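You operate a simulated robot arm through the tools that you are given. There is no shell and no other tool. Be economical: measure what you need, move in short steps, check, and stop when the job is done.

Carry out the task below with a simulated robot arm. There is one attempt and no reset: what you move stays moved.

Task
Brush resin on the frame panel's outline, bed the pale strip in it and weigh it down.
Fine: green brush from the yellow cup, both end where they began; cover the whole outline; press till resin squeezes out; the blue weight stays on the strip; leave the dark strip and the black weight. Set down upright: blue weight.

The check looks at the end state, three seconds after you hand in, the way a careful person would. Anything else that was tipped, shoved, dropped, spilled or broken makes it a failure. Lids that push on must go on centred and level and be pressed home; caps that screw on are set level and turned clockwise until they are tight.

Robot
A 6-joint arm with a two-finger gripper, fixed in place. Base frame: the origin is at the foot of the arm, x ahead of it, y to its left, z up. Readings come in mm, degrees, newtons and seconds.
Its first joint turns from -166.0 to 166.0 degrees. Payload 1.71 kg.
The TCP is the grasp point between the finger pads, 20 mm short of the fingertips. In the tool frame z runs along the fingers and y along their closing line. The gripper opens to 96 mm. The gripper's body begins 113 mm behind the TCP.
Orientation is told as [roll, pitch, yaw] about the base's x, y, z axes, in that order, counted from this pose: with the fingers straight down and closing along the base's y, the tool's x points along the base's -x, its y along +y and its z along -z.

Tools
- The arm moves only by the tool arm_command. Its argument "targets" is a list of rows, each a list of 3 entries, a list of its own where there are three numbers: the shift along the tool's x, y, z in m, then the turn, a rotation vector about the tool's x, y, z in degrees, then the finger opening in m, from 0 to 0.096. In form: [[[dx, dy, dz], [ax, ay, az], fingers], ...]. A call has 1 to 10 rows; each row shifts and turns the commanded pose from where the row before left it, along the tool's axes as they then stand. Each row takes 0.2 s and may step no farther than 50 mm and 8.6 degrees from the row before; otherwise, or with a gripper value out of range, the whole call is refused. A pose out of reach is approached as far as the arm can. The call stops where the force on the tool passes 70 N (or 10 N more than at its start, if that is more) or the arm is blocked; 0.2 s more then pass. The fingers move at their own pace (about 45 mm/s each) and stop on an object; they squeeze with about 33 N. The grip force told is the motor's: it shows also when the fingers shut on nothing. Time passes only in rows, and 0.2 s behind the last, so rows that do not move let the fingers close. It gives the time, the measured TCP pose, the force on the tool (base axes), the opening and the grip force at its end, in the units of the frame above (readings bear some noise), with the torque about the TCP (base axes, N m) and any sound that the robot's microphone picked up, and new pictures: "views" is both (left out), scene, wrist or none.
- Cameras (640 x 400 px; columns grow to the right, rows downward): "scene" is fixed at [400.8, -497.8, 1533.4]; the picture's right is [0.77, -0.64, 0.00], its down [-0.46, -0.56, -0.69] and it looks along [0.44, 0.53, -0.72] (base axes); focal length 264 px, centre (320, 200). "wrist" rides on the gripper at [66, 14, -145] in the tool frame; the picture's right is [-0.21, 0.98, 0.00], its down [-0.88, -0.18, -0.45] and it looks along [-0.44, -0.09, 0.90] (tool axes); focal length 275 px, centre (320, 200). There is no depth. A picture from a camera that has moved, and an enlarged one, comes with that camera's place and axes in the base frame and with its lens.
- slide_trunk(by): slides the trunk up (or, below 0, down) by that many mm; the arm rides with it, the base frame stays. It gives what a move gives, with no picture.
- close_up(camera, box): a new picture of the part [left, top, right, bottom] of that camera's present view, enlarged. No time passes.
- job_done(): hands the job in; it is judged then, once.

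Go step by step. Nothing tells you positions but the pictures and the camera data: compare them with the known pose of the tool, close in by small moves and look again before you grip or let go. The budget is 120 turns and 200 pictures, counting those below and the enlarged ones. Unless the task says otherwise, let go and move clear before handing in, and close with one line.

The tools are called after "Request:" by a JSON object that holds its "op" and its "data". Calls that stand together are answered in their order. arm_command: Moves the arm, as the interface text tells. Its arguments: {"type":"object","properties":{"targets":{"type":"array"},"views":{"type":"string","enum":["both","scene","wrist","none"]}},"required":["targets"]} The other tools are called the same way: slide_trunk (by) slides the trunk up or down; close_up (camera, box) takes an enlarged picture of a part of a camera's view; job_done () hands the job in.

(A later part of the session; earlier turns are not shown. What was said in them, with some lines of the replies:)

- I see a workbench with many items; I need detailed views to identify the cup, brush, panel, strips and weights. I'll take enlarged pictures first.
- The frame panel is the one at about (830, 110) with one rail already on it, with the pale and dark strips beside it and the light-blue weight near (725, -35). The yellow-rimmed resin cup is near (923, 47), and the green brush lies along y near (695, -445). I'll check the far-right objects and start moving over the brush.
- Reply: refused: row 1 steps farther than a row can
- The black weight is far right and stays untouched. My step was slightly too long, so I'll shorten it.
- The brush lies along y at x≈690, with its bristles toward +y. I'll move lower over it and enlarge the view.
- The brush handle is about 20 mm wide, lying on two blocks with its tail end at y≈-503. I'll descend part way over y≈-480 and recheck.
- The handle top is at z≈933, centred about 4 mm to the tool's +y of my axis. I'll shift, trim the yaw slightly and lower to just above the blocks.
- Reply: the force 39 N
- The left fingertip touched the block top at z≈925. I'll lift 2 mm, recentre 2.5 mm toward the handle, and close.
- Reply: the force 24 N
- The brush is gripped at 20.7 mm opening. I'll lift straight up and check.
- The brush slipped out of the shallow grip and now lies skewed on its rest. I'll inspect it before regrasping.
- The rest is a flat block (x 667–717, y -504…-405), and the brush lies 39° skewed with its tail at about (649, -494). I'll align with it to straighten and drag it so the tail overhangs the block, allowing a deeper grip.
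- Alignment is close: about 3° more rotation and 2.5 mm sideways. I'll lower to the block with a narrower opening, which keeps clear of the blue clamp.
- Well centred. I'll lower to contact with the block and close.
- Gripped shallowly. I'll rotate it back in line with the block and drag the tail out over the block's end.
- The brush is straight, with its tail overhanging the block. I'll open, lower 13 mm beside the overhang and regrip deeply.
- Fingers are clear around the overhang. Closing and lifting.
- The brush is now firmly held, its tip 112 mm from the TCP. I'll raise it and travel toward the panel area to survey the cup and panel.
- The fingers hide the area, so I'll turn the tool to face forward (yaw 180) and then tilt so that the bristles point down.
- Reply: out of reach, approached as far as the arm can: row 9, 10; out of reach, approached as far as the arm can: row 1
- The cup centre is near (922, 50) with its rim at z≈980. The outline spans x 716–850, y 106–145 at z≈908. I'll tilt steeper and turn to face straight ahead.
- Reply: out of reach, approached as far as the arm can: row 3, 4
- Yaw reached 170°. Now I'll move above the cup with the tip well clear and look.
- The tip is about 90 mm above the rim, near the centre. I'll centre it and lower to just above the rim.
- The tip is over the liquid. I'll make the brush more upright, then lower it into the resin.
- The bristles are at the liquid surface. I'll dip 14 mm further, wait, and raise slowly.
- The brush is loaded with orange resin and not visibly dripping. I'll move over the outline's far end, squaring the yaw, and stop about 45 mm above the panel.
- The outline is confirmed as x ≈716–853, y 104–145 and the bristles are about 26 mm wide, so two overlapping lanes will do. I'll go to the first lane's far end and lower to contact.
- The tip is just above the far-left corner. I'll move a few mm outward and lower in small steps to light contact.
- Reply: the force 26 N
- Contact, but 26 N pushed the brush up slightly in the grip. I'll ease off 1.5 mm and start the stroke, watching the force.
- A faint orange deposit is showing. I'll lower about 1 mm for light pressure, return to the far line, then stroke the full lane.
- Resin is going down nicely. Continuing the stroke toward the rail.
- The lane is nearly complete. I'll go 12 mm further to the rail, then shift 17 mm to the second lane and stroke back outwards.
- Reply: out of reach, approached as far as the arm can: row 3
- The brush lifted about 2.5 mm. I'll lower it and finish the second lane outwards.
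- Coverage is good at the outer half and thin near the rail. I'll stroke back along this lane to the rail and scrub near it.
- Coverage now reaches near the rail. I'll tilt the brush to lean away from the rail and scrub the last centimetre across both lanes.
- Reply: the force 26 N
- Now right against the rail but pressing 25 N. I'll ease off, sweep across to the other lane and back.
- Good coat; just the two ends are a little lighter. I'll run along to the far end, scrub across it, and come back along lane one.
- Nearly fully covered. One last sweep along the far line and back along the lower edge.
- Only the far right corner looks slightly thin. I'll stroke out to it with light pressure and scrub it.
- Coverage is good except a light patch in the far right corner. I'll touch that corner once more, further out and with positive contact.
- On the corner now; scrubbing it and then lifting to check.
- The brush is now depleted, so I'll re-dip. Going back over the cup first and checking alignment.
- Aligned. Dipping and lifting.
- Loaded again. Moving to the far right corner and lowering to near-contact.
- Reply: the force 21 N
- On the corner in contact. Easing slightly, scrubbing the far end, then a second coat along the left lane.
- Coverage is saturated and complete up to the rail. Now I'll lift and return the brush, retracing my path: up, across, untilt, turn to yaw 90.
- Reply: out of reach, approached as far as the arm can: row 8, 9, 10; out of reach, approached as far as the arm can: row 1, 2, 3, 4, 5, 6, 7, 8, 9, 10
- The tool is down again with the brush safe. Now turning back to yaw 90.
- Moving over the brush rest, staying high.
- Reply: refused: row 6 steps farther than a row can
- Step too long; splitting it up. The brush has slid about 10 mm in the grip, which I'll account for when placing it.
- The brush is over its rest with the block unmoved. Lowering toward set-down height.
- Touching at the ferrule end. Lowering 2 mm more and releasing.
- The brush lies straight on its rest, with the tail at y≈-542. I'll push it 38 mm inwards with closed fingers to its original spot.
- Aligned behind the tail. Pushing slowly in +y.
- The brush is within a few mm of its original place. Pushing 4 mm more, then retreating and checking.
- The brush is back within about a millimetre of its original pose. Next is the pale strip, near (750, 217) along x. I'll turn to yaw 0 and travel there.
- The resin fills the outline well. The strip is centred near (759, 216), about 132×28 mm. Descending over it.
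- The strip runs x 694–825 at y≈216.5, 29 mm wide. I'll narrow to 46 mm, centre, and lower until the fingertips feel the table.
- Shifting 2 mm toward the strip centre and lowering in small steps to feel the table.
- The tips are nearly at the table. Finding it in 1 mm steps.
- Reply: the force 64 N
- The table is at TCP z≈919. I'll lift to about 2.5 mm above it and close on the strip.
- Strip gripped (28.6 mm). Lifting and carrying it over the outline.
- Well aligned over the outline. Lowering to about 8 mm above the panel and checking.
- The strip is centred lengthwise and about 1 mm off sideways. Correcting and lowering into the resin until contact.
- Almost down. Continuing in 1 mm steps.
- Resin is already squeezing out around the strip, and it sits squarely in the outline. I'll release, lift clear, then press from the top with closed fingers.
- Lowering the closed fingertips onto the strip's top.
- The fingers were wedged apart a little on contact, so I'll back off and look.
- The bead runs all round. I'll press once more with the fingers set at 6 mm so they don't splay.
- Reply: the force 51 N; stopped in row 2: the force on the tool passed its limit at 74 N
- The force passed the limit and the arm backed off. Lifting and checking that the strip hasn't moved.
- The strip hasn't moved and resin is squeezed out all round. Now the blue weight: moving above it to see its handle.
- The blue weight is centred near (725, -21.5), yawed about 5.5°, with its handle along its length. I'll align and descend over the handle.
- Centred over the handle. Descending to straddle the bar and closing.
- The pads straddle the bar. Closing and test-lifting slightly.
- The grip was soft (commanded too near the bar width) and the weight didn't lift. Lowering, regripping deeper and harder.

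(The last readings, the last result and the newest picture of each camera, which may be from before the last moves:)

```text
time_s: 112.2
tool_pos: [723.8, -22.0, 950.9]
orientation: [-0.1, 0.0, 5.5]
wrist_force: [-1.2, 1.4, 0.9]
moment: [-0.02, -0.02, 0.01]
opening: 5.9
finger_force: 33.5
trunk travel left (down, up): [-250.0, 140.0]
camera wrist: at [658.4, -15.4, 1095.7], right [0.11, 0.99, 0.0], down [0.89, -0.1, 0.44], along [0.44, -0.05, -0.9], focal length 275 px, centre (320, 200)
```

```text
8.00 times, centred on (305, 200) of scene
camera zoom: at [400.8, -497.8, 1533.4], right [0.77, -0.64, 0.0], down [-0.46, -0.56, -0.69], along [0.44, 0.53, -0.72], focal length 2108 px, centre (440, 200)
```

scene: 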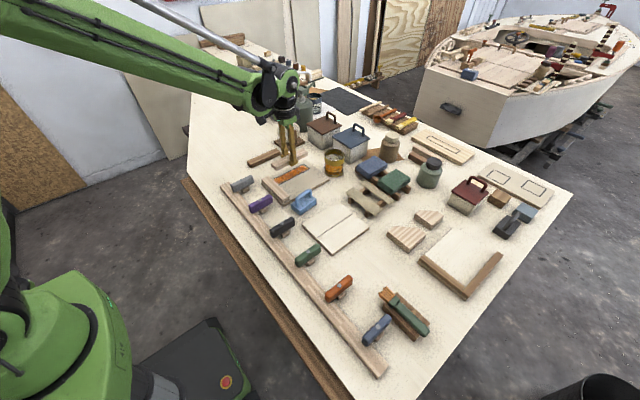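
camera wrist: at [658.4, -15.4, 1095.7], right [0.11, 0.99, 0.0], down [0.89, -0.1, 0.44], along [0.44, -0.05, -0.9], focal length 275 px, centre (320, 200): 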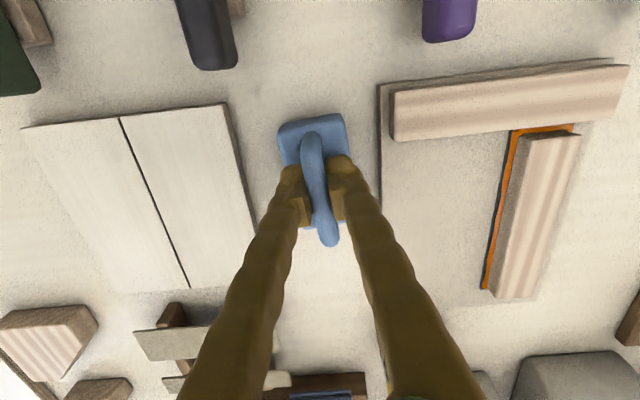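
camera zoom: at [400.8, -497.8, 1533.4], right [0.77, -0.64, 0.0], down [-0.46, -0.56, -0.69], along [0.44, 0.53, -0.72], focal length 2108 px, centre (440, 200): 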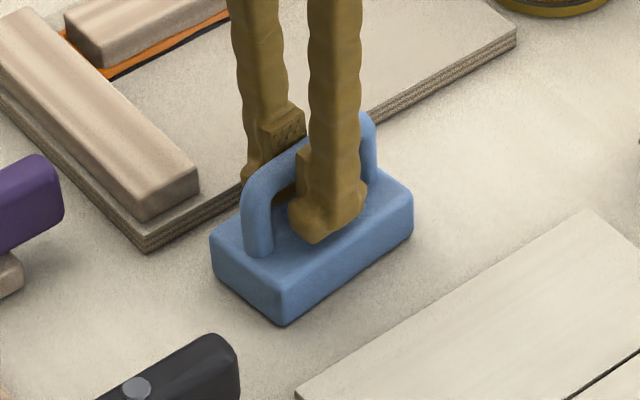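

The bar's centre seems to be around z 957. I'll open, raise to there, and grip fully.

Request:
{"op": "arm_command", "data": {"targets": [[[0, 0, 0], [0, 0, 0], 0.024], [[0, 0, -0.006], [0, 0, 0], 0.024], [[0, 0, 0], [0, 0, 0], 0.01], [[0, 0, 0], [0, 0, 0], 0.0], [[0, 0, 0], [0, 0, 0], 0.0], [[0, 0, 0], [0, 0, 0], 0.0]], "views": "none"}}

Request:
{"op": "close_up", "data": {"camera": "scene", "box": [290, 175, 330, 205]}}

Request:
{"op": "close_up", "data": {"camera": "wrist", "box": [260, 110, 380, 260]}}

```text
time_s: 113.7
tool_pos: [726.0, -23.2, 957.0]
orientation: [-0.1, 0.0, 5.5]
wrist_force: [1.7, 0.7, 1.2]
moment: [0.0, -0.01, 0.02]
opening: 6.7
finger_force: 33.2
trunk travel left (down, up): [-250.0, 140.0]
```

```text
13.33 times, centred on (310, 190) of scene
camera zoom: at [400.8, -497.8, 1533.4], right [0.77, -0.64, 0.0], down [-0.46, -0.56, -0.69], along [0.44, 0.53, -0.72], focal length 3514 px, centre (453, 333)
```

zoom: 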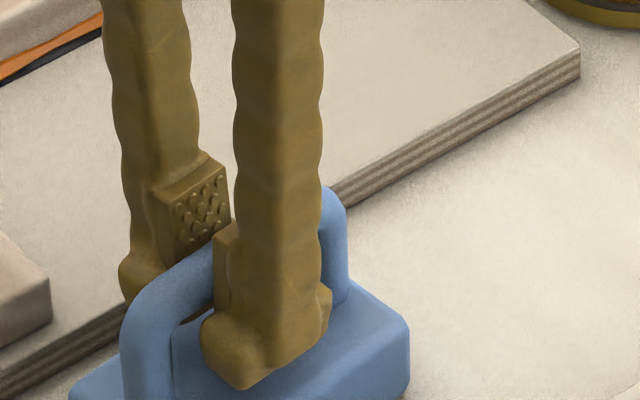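

```text
2.67 times, centred on (320, 185) of wrist
camera zoom: at [658.5, -15.4, 1101.5], right [0.11, 0.99, 0.0], down [0.89, -0.1, 0.45], along [0.44, -0.05, -0.9], focal length 734 px, centre (320, 240)
```

zoom: 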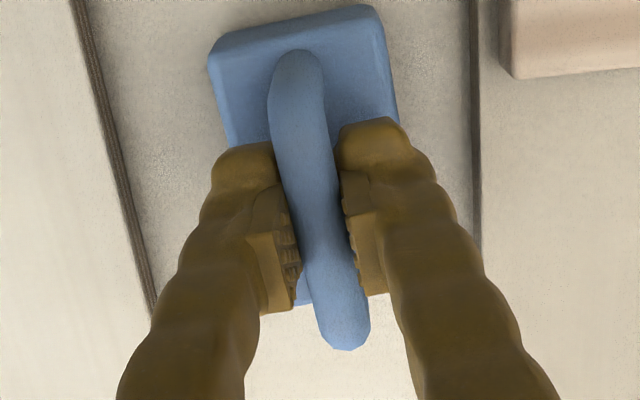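

A full 33 N grip now. Lifting gently to test.

Request:
{"op": "arm_command", "data": {"targets": [[[0, 0, -0.005], [0, 0, 0], 0.0], [[0, 0, -0.01], [0, 0, 0], 0.0], [[0, 0, -0.01], [0, 0, 0], 0.0]], "views": "none"}}

Request:
{"op": "close_up", "data": {"camera": "scene", "box": [275, 175, 335, 225]}}

```text
time_s: 114.5
tool_pos: [725.9, -22.4, 981.7]
orientation: [-0.1, 0.0, 5.6]
wrist_force: [-0.8, -0.5, -5.7]
moment: [0.0, 0.02, 0.0]
opening: 6.5
finger_force: 33.3
trunk travel left (down, up): [-250.0, 140.0]
```

```text
8.00 times, centred on (305, 200) of scene
camera zoom: at [400.8, -497.8, 1533.4], right [0.77, -0.64, 0.0], down [-0.46, -0.56, -0.69], along [0.44, 0.53, -0.72], focal length 2108 px, centre (440, 200)
```

zoom: 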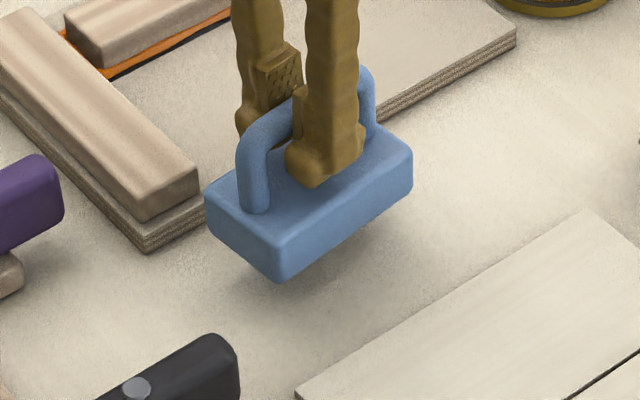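

The weight (about 0.6 kg) is lifted level. Raising, squaring the yaw and carrying it above the strip's centre.

Request:
{"op": "arm_command", "data": {"targets": [[[0, 0, -0.03], [0, 0, 0], 0.0], [[0, 0, -0.03], [0, 0, 5.5], 0.0], [[-0.018, 0.035, 0], [0, 0, 0], 0.0], [[-0.018, 0.04, 0], [0, 0, 0], 0.0], [[-0.0185, 0.04, 0], [0, 0, 0], 0.0], [[0, 0.032, 0], [0, 0, 0], 0.0], [[0, 0, 0], [0, 0, 0], 0.0]], "views": "wrist"}}

Request:
{"op": "close_up", "data": {"camera": "wrist", "box": [220, 60, 420, 260]}}

Request:
{"op": "close_up", "data": {"camera": "scene", "box": [255, 135, 325, 190]}}

```text
time_s: 116.0
tool_pos: [780.1, 124.9, 1041.1]
orientation: [-0.1, 0.0, 0.0]
wrist_force: [0.1, 0.3, -6.9]
moment: [-0.02, 0.02, 0.02]
opening: 6.5
finger_force: 33.2
trunk travel left (down, up): [-250.0, 140.0]
camera wrist: at [713.5, 139.2, 1185.6], right [0.21, 0.98, 0.0], down [0.88, -0.18, 0.45], along [0.44, -0.09, -0.9], focal length 275 px, centre (320, 200)
```

wrist: 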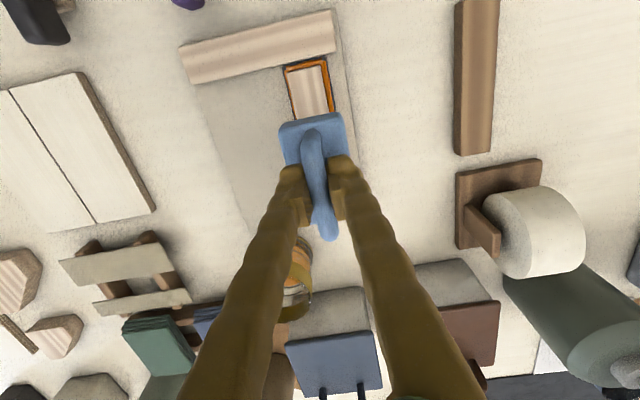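

```text
2.00 times, centred on (320, 160) of wrist
camera zoom: at [713.5, 139.2, 1185.6], right [0.21, 0.98, 0.0], down [0.88, -0.18, 0.45], along [0.44, -0.09, -0.9], focal length 551 px, centre (320, 280)
```

zoom: 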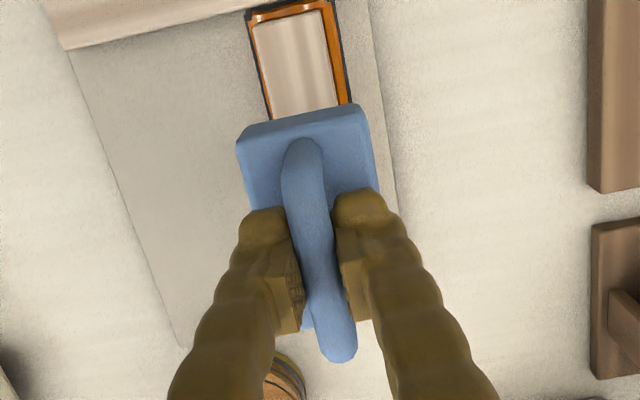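

```text
7.27 times, centred on (290, 162) of scene
camera zoom: at [400.8, -497.8, 1533.4], right [0.77, -0.64, 0.0], down [-0.46, -0.56, -0.69], along [0.44, 0.53, -0.72], focal length 1917 px, centre (538, 473)
```

zoom: 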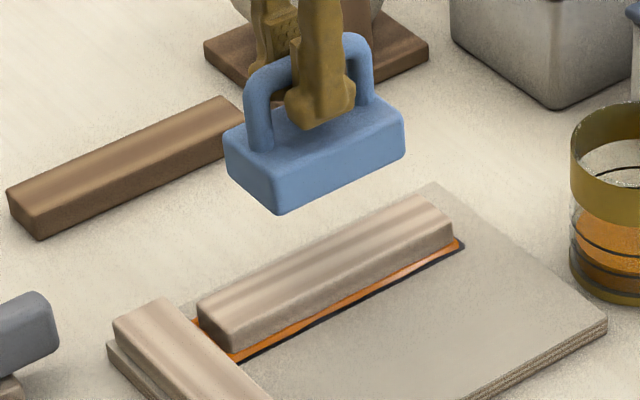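

Aligned over the strip. Lowering to contact.

Request:
{"op": "arm_command", "data": {"targets": [[[0, 0, 0.025], [0, 0, 0], 0.0], [[0, 0, 0.018], [0, 0, 0], 0.0], [[0, 0, 0.003], [0, 0, 0], 0.0], [[0, 0, 0], [0, 0, 0], 0.0]], "views": "wrist"}}

Request:
{"op": "close_up", "data": {"camera": "scene", "box": [255, 135, 325, 190]}}

Request:
{"op": "close_up", "data": {"camera": "wrist", "box": [220, 60, 420, 260]}}

```text
time_s: 117.0
tool_pos: [780.5, 123.9, 996.4]
orientation: [-0.1, 0.0, 0.0]
wrist_force: [-0.4, 0.3, -5.6]
moment: [0.01, 0.02, -0.02]
opening: 6.6
finger_force: 33.0
trunk travel left (down, up): [-250.0, 140.0]
camera wrist: at [714.0, 137.8, 1140.4], right [0.21, 0.98, 0.0], down [0.88, -0.18, 0.45], along [0.44, -0.09, -0.9], focal length 275 px, centre (320, 200)
```

wrist: 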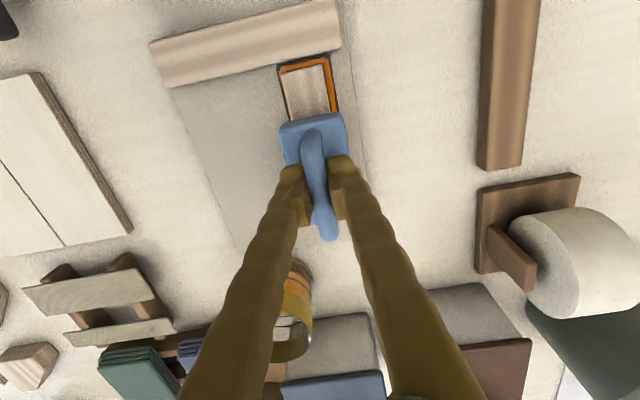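

```text
7.27 times, centred on (290, 162) of scene
camera zoom: at [400.8, -497.8, 1533.4], right [0.77, -0.64, 0.0], down [-0.46, -0.56, -0.69], along [0.44, 0.53, -0.72], focal length 1917 px, centre (538, 473)
```

zoom: 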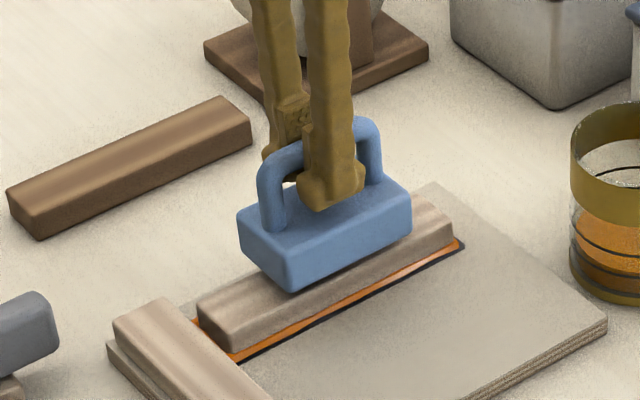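

```text
2.00 times, centred on (320, 160) of wrist
camera zoom: at [714.0, 137.8, 1140.4], right [0.21, 0.98, 0.0], down [0.88, -0.18, 0.45], along [0.44, -0.09, -0.9], focal length 551 px, centre (320, 280)
```

zoom: 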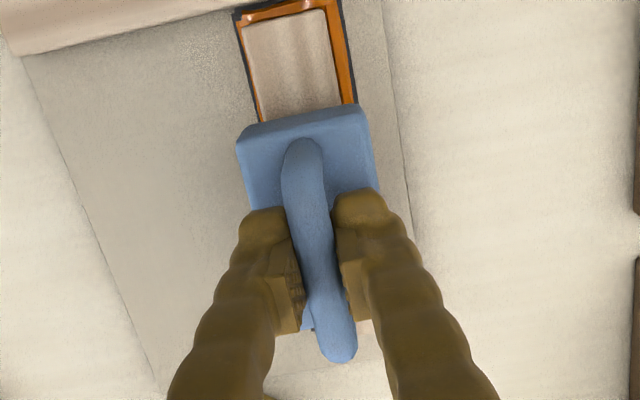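

Well centred. Last millimetres in small steps.

Request:
{"op": "arm_command", "data": {"targets": [[[0, 0, 0.002], [0, 0, 0], 0.0], [[0, 0, 0.002], [0, 0, 0], 0.0], [[0, 0, 0.002], [0, 0, 0], 0.0], [[0, 0, 0], [0, 0, 0], 0.0]], "views": "none"}}

Request:
{"op": "close_up", "data": {"camera": "scene", "box": [255, 135, 325, 190]}}

```text
time_s: 118.0
tool_pos: [779.6, 124.3, 988.8]
orientation: [-0.1, 0.0, -0.1]
wrist_force: [-0.7, 0.0, -5.7]
moment: [0.0, -0.01, 0.01]
opening: 6.5
finger_force: 33.1
trunk travel left (down, up): [-250.0, 140.0]
```

```text
7.27 times, centred on (290, 162) of scene
camera zoom: at [400.8, -497.8, 1533.4], right [0.77, -0.64, 0.0], down [-0.46, -0.56, -0.69], along [0.44, 0.53, -0.72], focal length 1917 px, centre (538, 473)
```

zoom: 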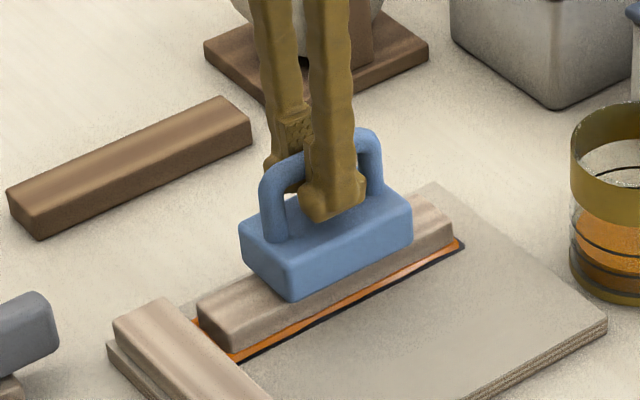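

Request:
{"op": "arm_command", "data": {"targets": [[[0, 0, 0.001], [0, 0, 0], 0.0], [[0, 0, 0.001], [0, 0, 0], 0.0], [[0, 0, 0], [0, 0, 0], 0.0]], "views": "none"}}

Request:
{"op": "arm_command", "data": {"targets": [[[0, 0, 0.001], [0, 0, 0], 0.0], [[0, 0, 0], [0, 0, 0], 0.0]], "views": "none"}}

```text
time_s: 118.8
tool_pos: [781.0, 123.7, 987.0]
orientation: [-0.1, 0.1, 0.2]
wrist_force: [0.8, 0.2, -5.6]
moment: [0.0, 0.02, -0.01]
opening: 6.4
finger_force: 33.1
trunk travel left (down, up): [-250.0, 140.0]
```

```text
time_s: 119.5
tool_pos: [780.4, 123.7, 987.9]
orientation: [-0.1, 0.0, 0.1]
wrist_force: [0.7, -0.6, -2.6]
moment: [-0.02, -0.05, 0.0]
opening: 6.5
finger_force: 33.1
trunk travel left (down, up): [-250.0, 140.0]
```

The weight is starting to rest on the strip. One more millimetre to press it, then a look.

Request:
{"op": "arm_command", "data": {"targets": [[[0, 0, 0.001], [0, 0, 0], 0.0], [[0, 0, 0.0005], [0, 0, 0], 0.0], [[0, 0, 0], [0, 0, 0], 0.0]], "views": "wrist"}}

Request:
{"op": "close_up", "data": {"camera": "scene", "box": [255, 135, 325, 190]}}

Request:
{"op": "close_up", "data": {"camera": "wrist", "box": [220, 60, 420, 260]}}

```text
time_s: 120.2
tool_pos: [778.8, 124.7, 986.0]
orientation: [-0.1, -0.1, 0.0]
wrist_force: [7.0, -0.2, 21.9]
moment: [-0.02, -0.09, -0.02]
opening: 6.4
finger_force: 33.1
trunk travel left (down, up): [-250.0, 140.0]
camera wrist: at [713.1, 138.2, 1130.8], right [0.21, 0.98, 0.0], down [0.88, -0.18, 0.45], along [0.44, -0.09, -0.9], focal length 275 px, centre (320, 200)
```

wrist: 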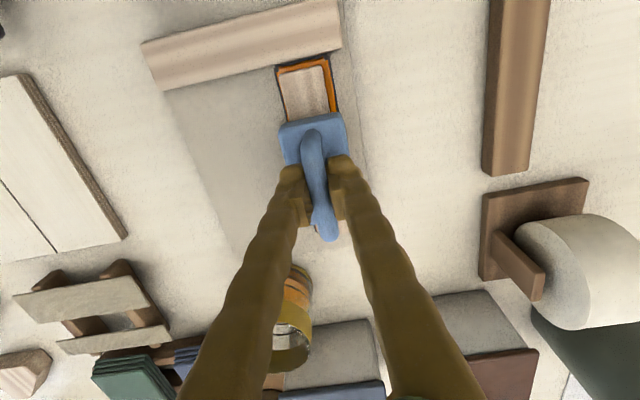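

```text
7.27 times, centred on (290, 162) of scene
camera zoom: at [400.8, -497.8, 1533.4], right [0.77, -0.64, 0.0], down [-0.46, -0.56, -0.69], along [0.44, 0.53, -0.72], focal length 1917 px, centre (538, 473)
```

zoom: 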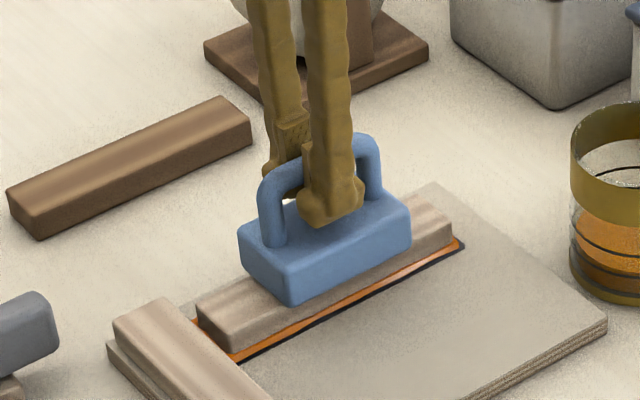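

```text
2.00 times, centred on (320, 160) of wrist
camera zoom: at [713.1, 138.2, 1130.8], right [0.21, 0.98, 0.0], down [0.88, -0.18, 0.45], along [0.44, -0.09, -0.9], focal length 551 px, centre (320, 280)
```

zoom: 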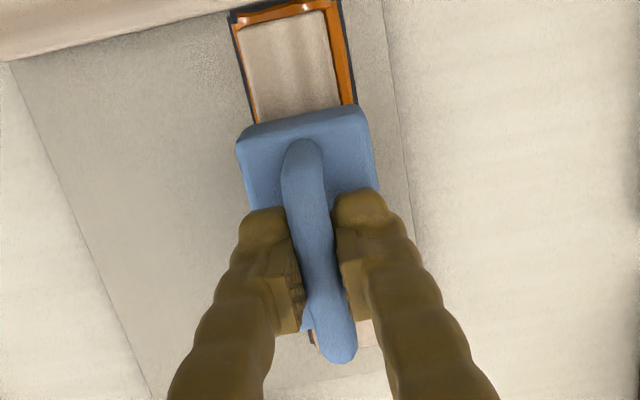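

Pressed at about 28 N and still level. Easing to neutral, opening, and rising straight up.

Request:
{"op": "arm_command", "data": {"targets": [[[0, 0, -0.001], [0, 0, 0], 0.0], [[0, 0, 0], [0, 0, 0], 0.012], [[0, 0, 0], [0, 0, 0], 0.024], [[0, 0, 0], [0, 0, 0], 0.032], [[0, 0, 0], [0, 0, 0], 0.032], [[0, 0, -0.015], [0, 0, 0], 0.032], [[0, 0, -0.03], [0, 0, 0], 0.032], [[0, 0, -0.045], [0, 0, 0], 0.032], [[0, 0, -0.045], [0, 0, 0], 0.032]], "views": "both"}}

Request:
{"op": "close_up", "data": {"camera": "scene", "box": [255, 135, 325, 190]}}

Request:
{"op": "close_up", "data": {"camera": "wrist", "box": [240, 40, 400, 200]}}

```text
time_s: 122.2
tool_pos: [778.5, 123.2, 1121.8]
orientation: [-0.2, 0.0, 0.1]
wrist_force: [-0.5, -0.2, 0.1]
moment: [0.0, 0.01, 0.0]
opening: 32.1
finger_force: 0.2
trunk travel left (down, up): [-250.0, 140.0]
camera wrist: at [712.6, 138.4, 1266.1], right [0.21, 0.98, 0.0], down [0.88, -0.18, 0.45], along [0.44, -0.09, -0.9], focal length 275 px, centre (320, 200)
```

scene: 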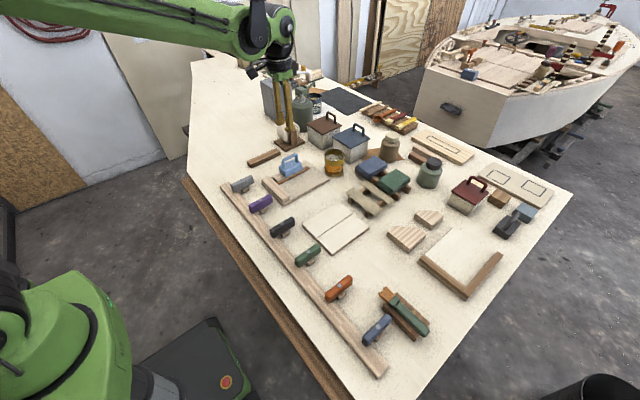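
wrist: 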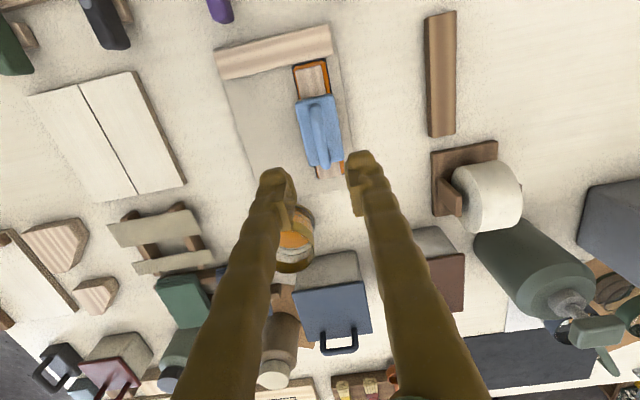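

```text
7.27 times, centred on (290, 162) of scene
camera zoom: at [400.8, -497.8, 1533.4], right [0.77, -0.64, 0.0], down [-0.46, -0.56, -0.69], along [0.44, 0.53, -0.72], focal length 1917 px, centre (538, 473)
```

zoom: 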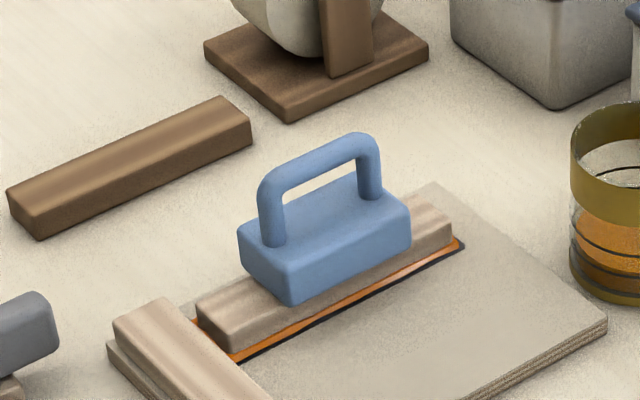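

```text
2.50 times, centred on (320, 120) of wrist
camera zoom: at [712.6, 138.4, 1266.1], right [0.21, 0.98, 0.0], down [0.88, -0.18, 0.45], along [0.44, -0.09, -0.9], focal length 688 px, centre (320, 400)
```

zoom: 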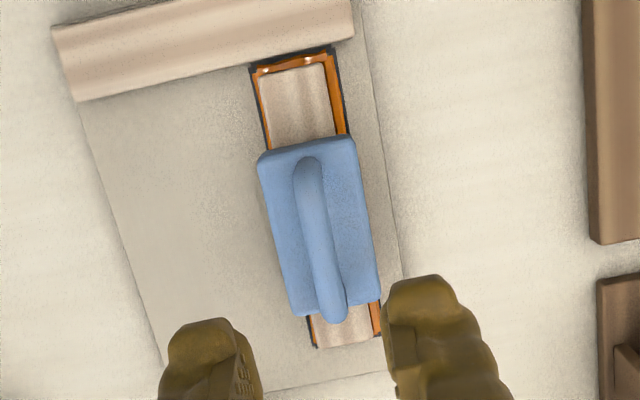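

The blue weight stands upright and centred on the bedded strip with resin squeezed out all round. The brush, the cup, the dark strip and the black weight are all in place, and the arm is clear, so I'm handing in.

Request:
{"op": "job_done", "data": {}}

```text
The job is handed in.
```

I brushed resin over the whole outline with the green brush, bedded the pale strip in it and pressed until resin squeezed out all round. The blue weight stands upright on the strip. The brush slipped on my first grip and swung round on its rest; it is now back within about a millimetre of where it began. The cup, the dark strip and the black weight were not moved.
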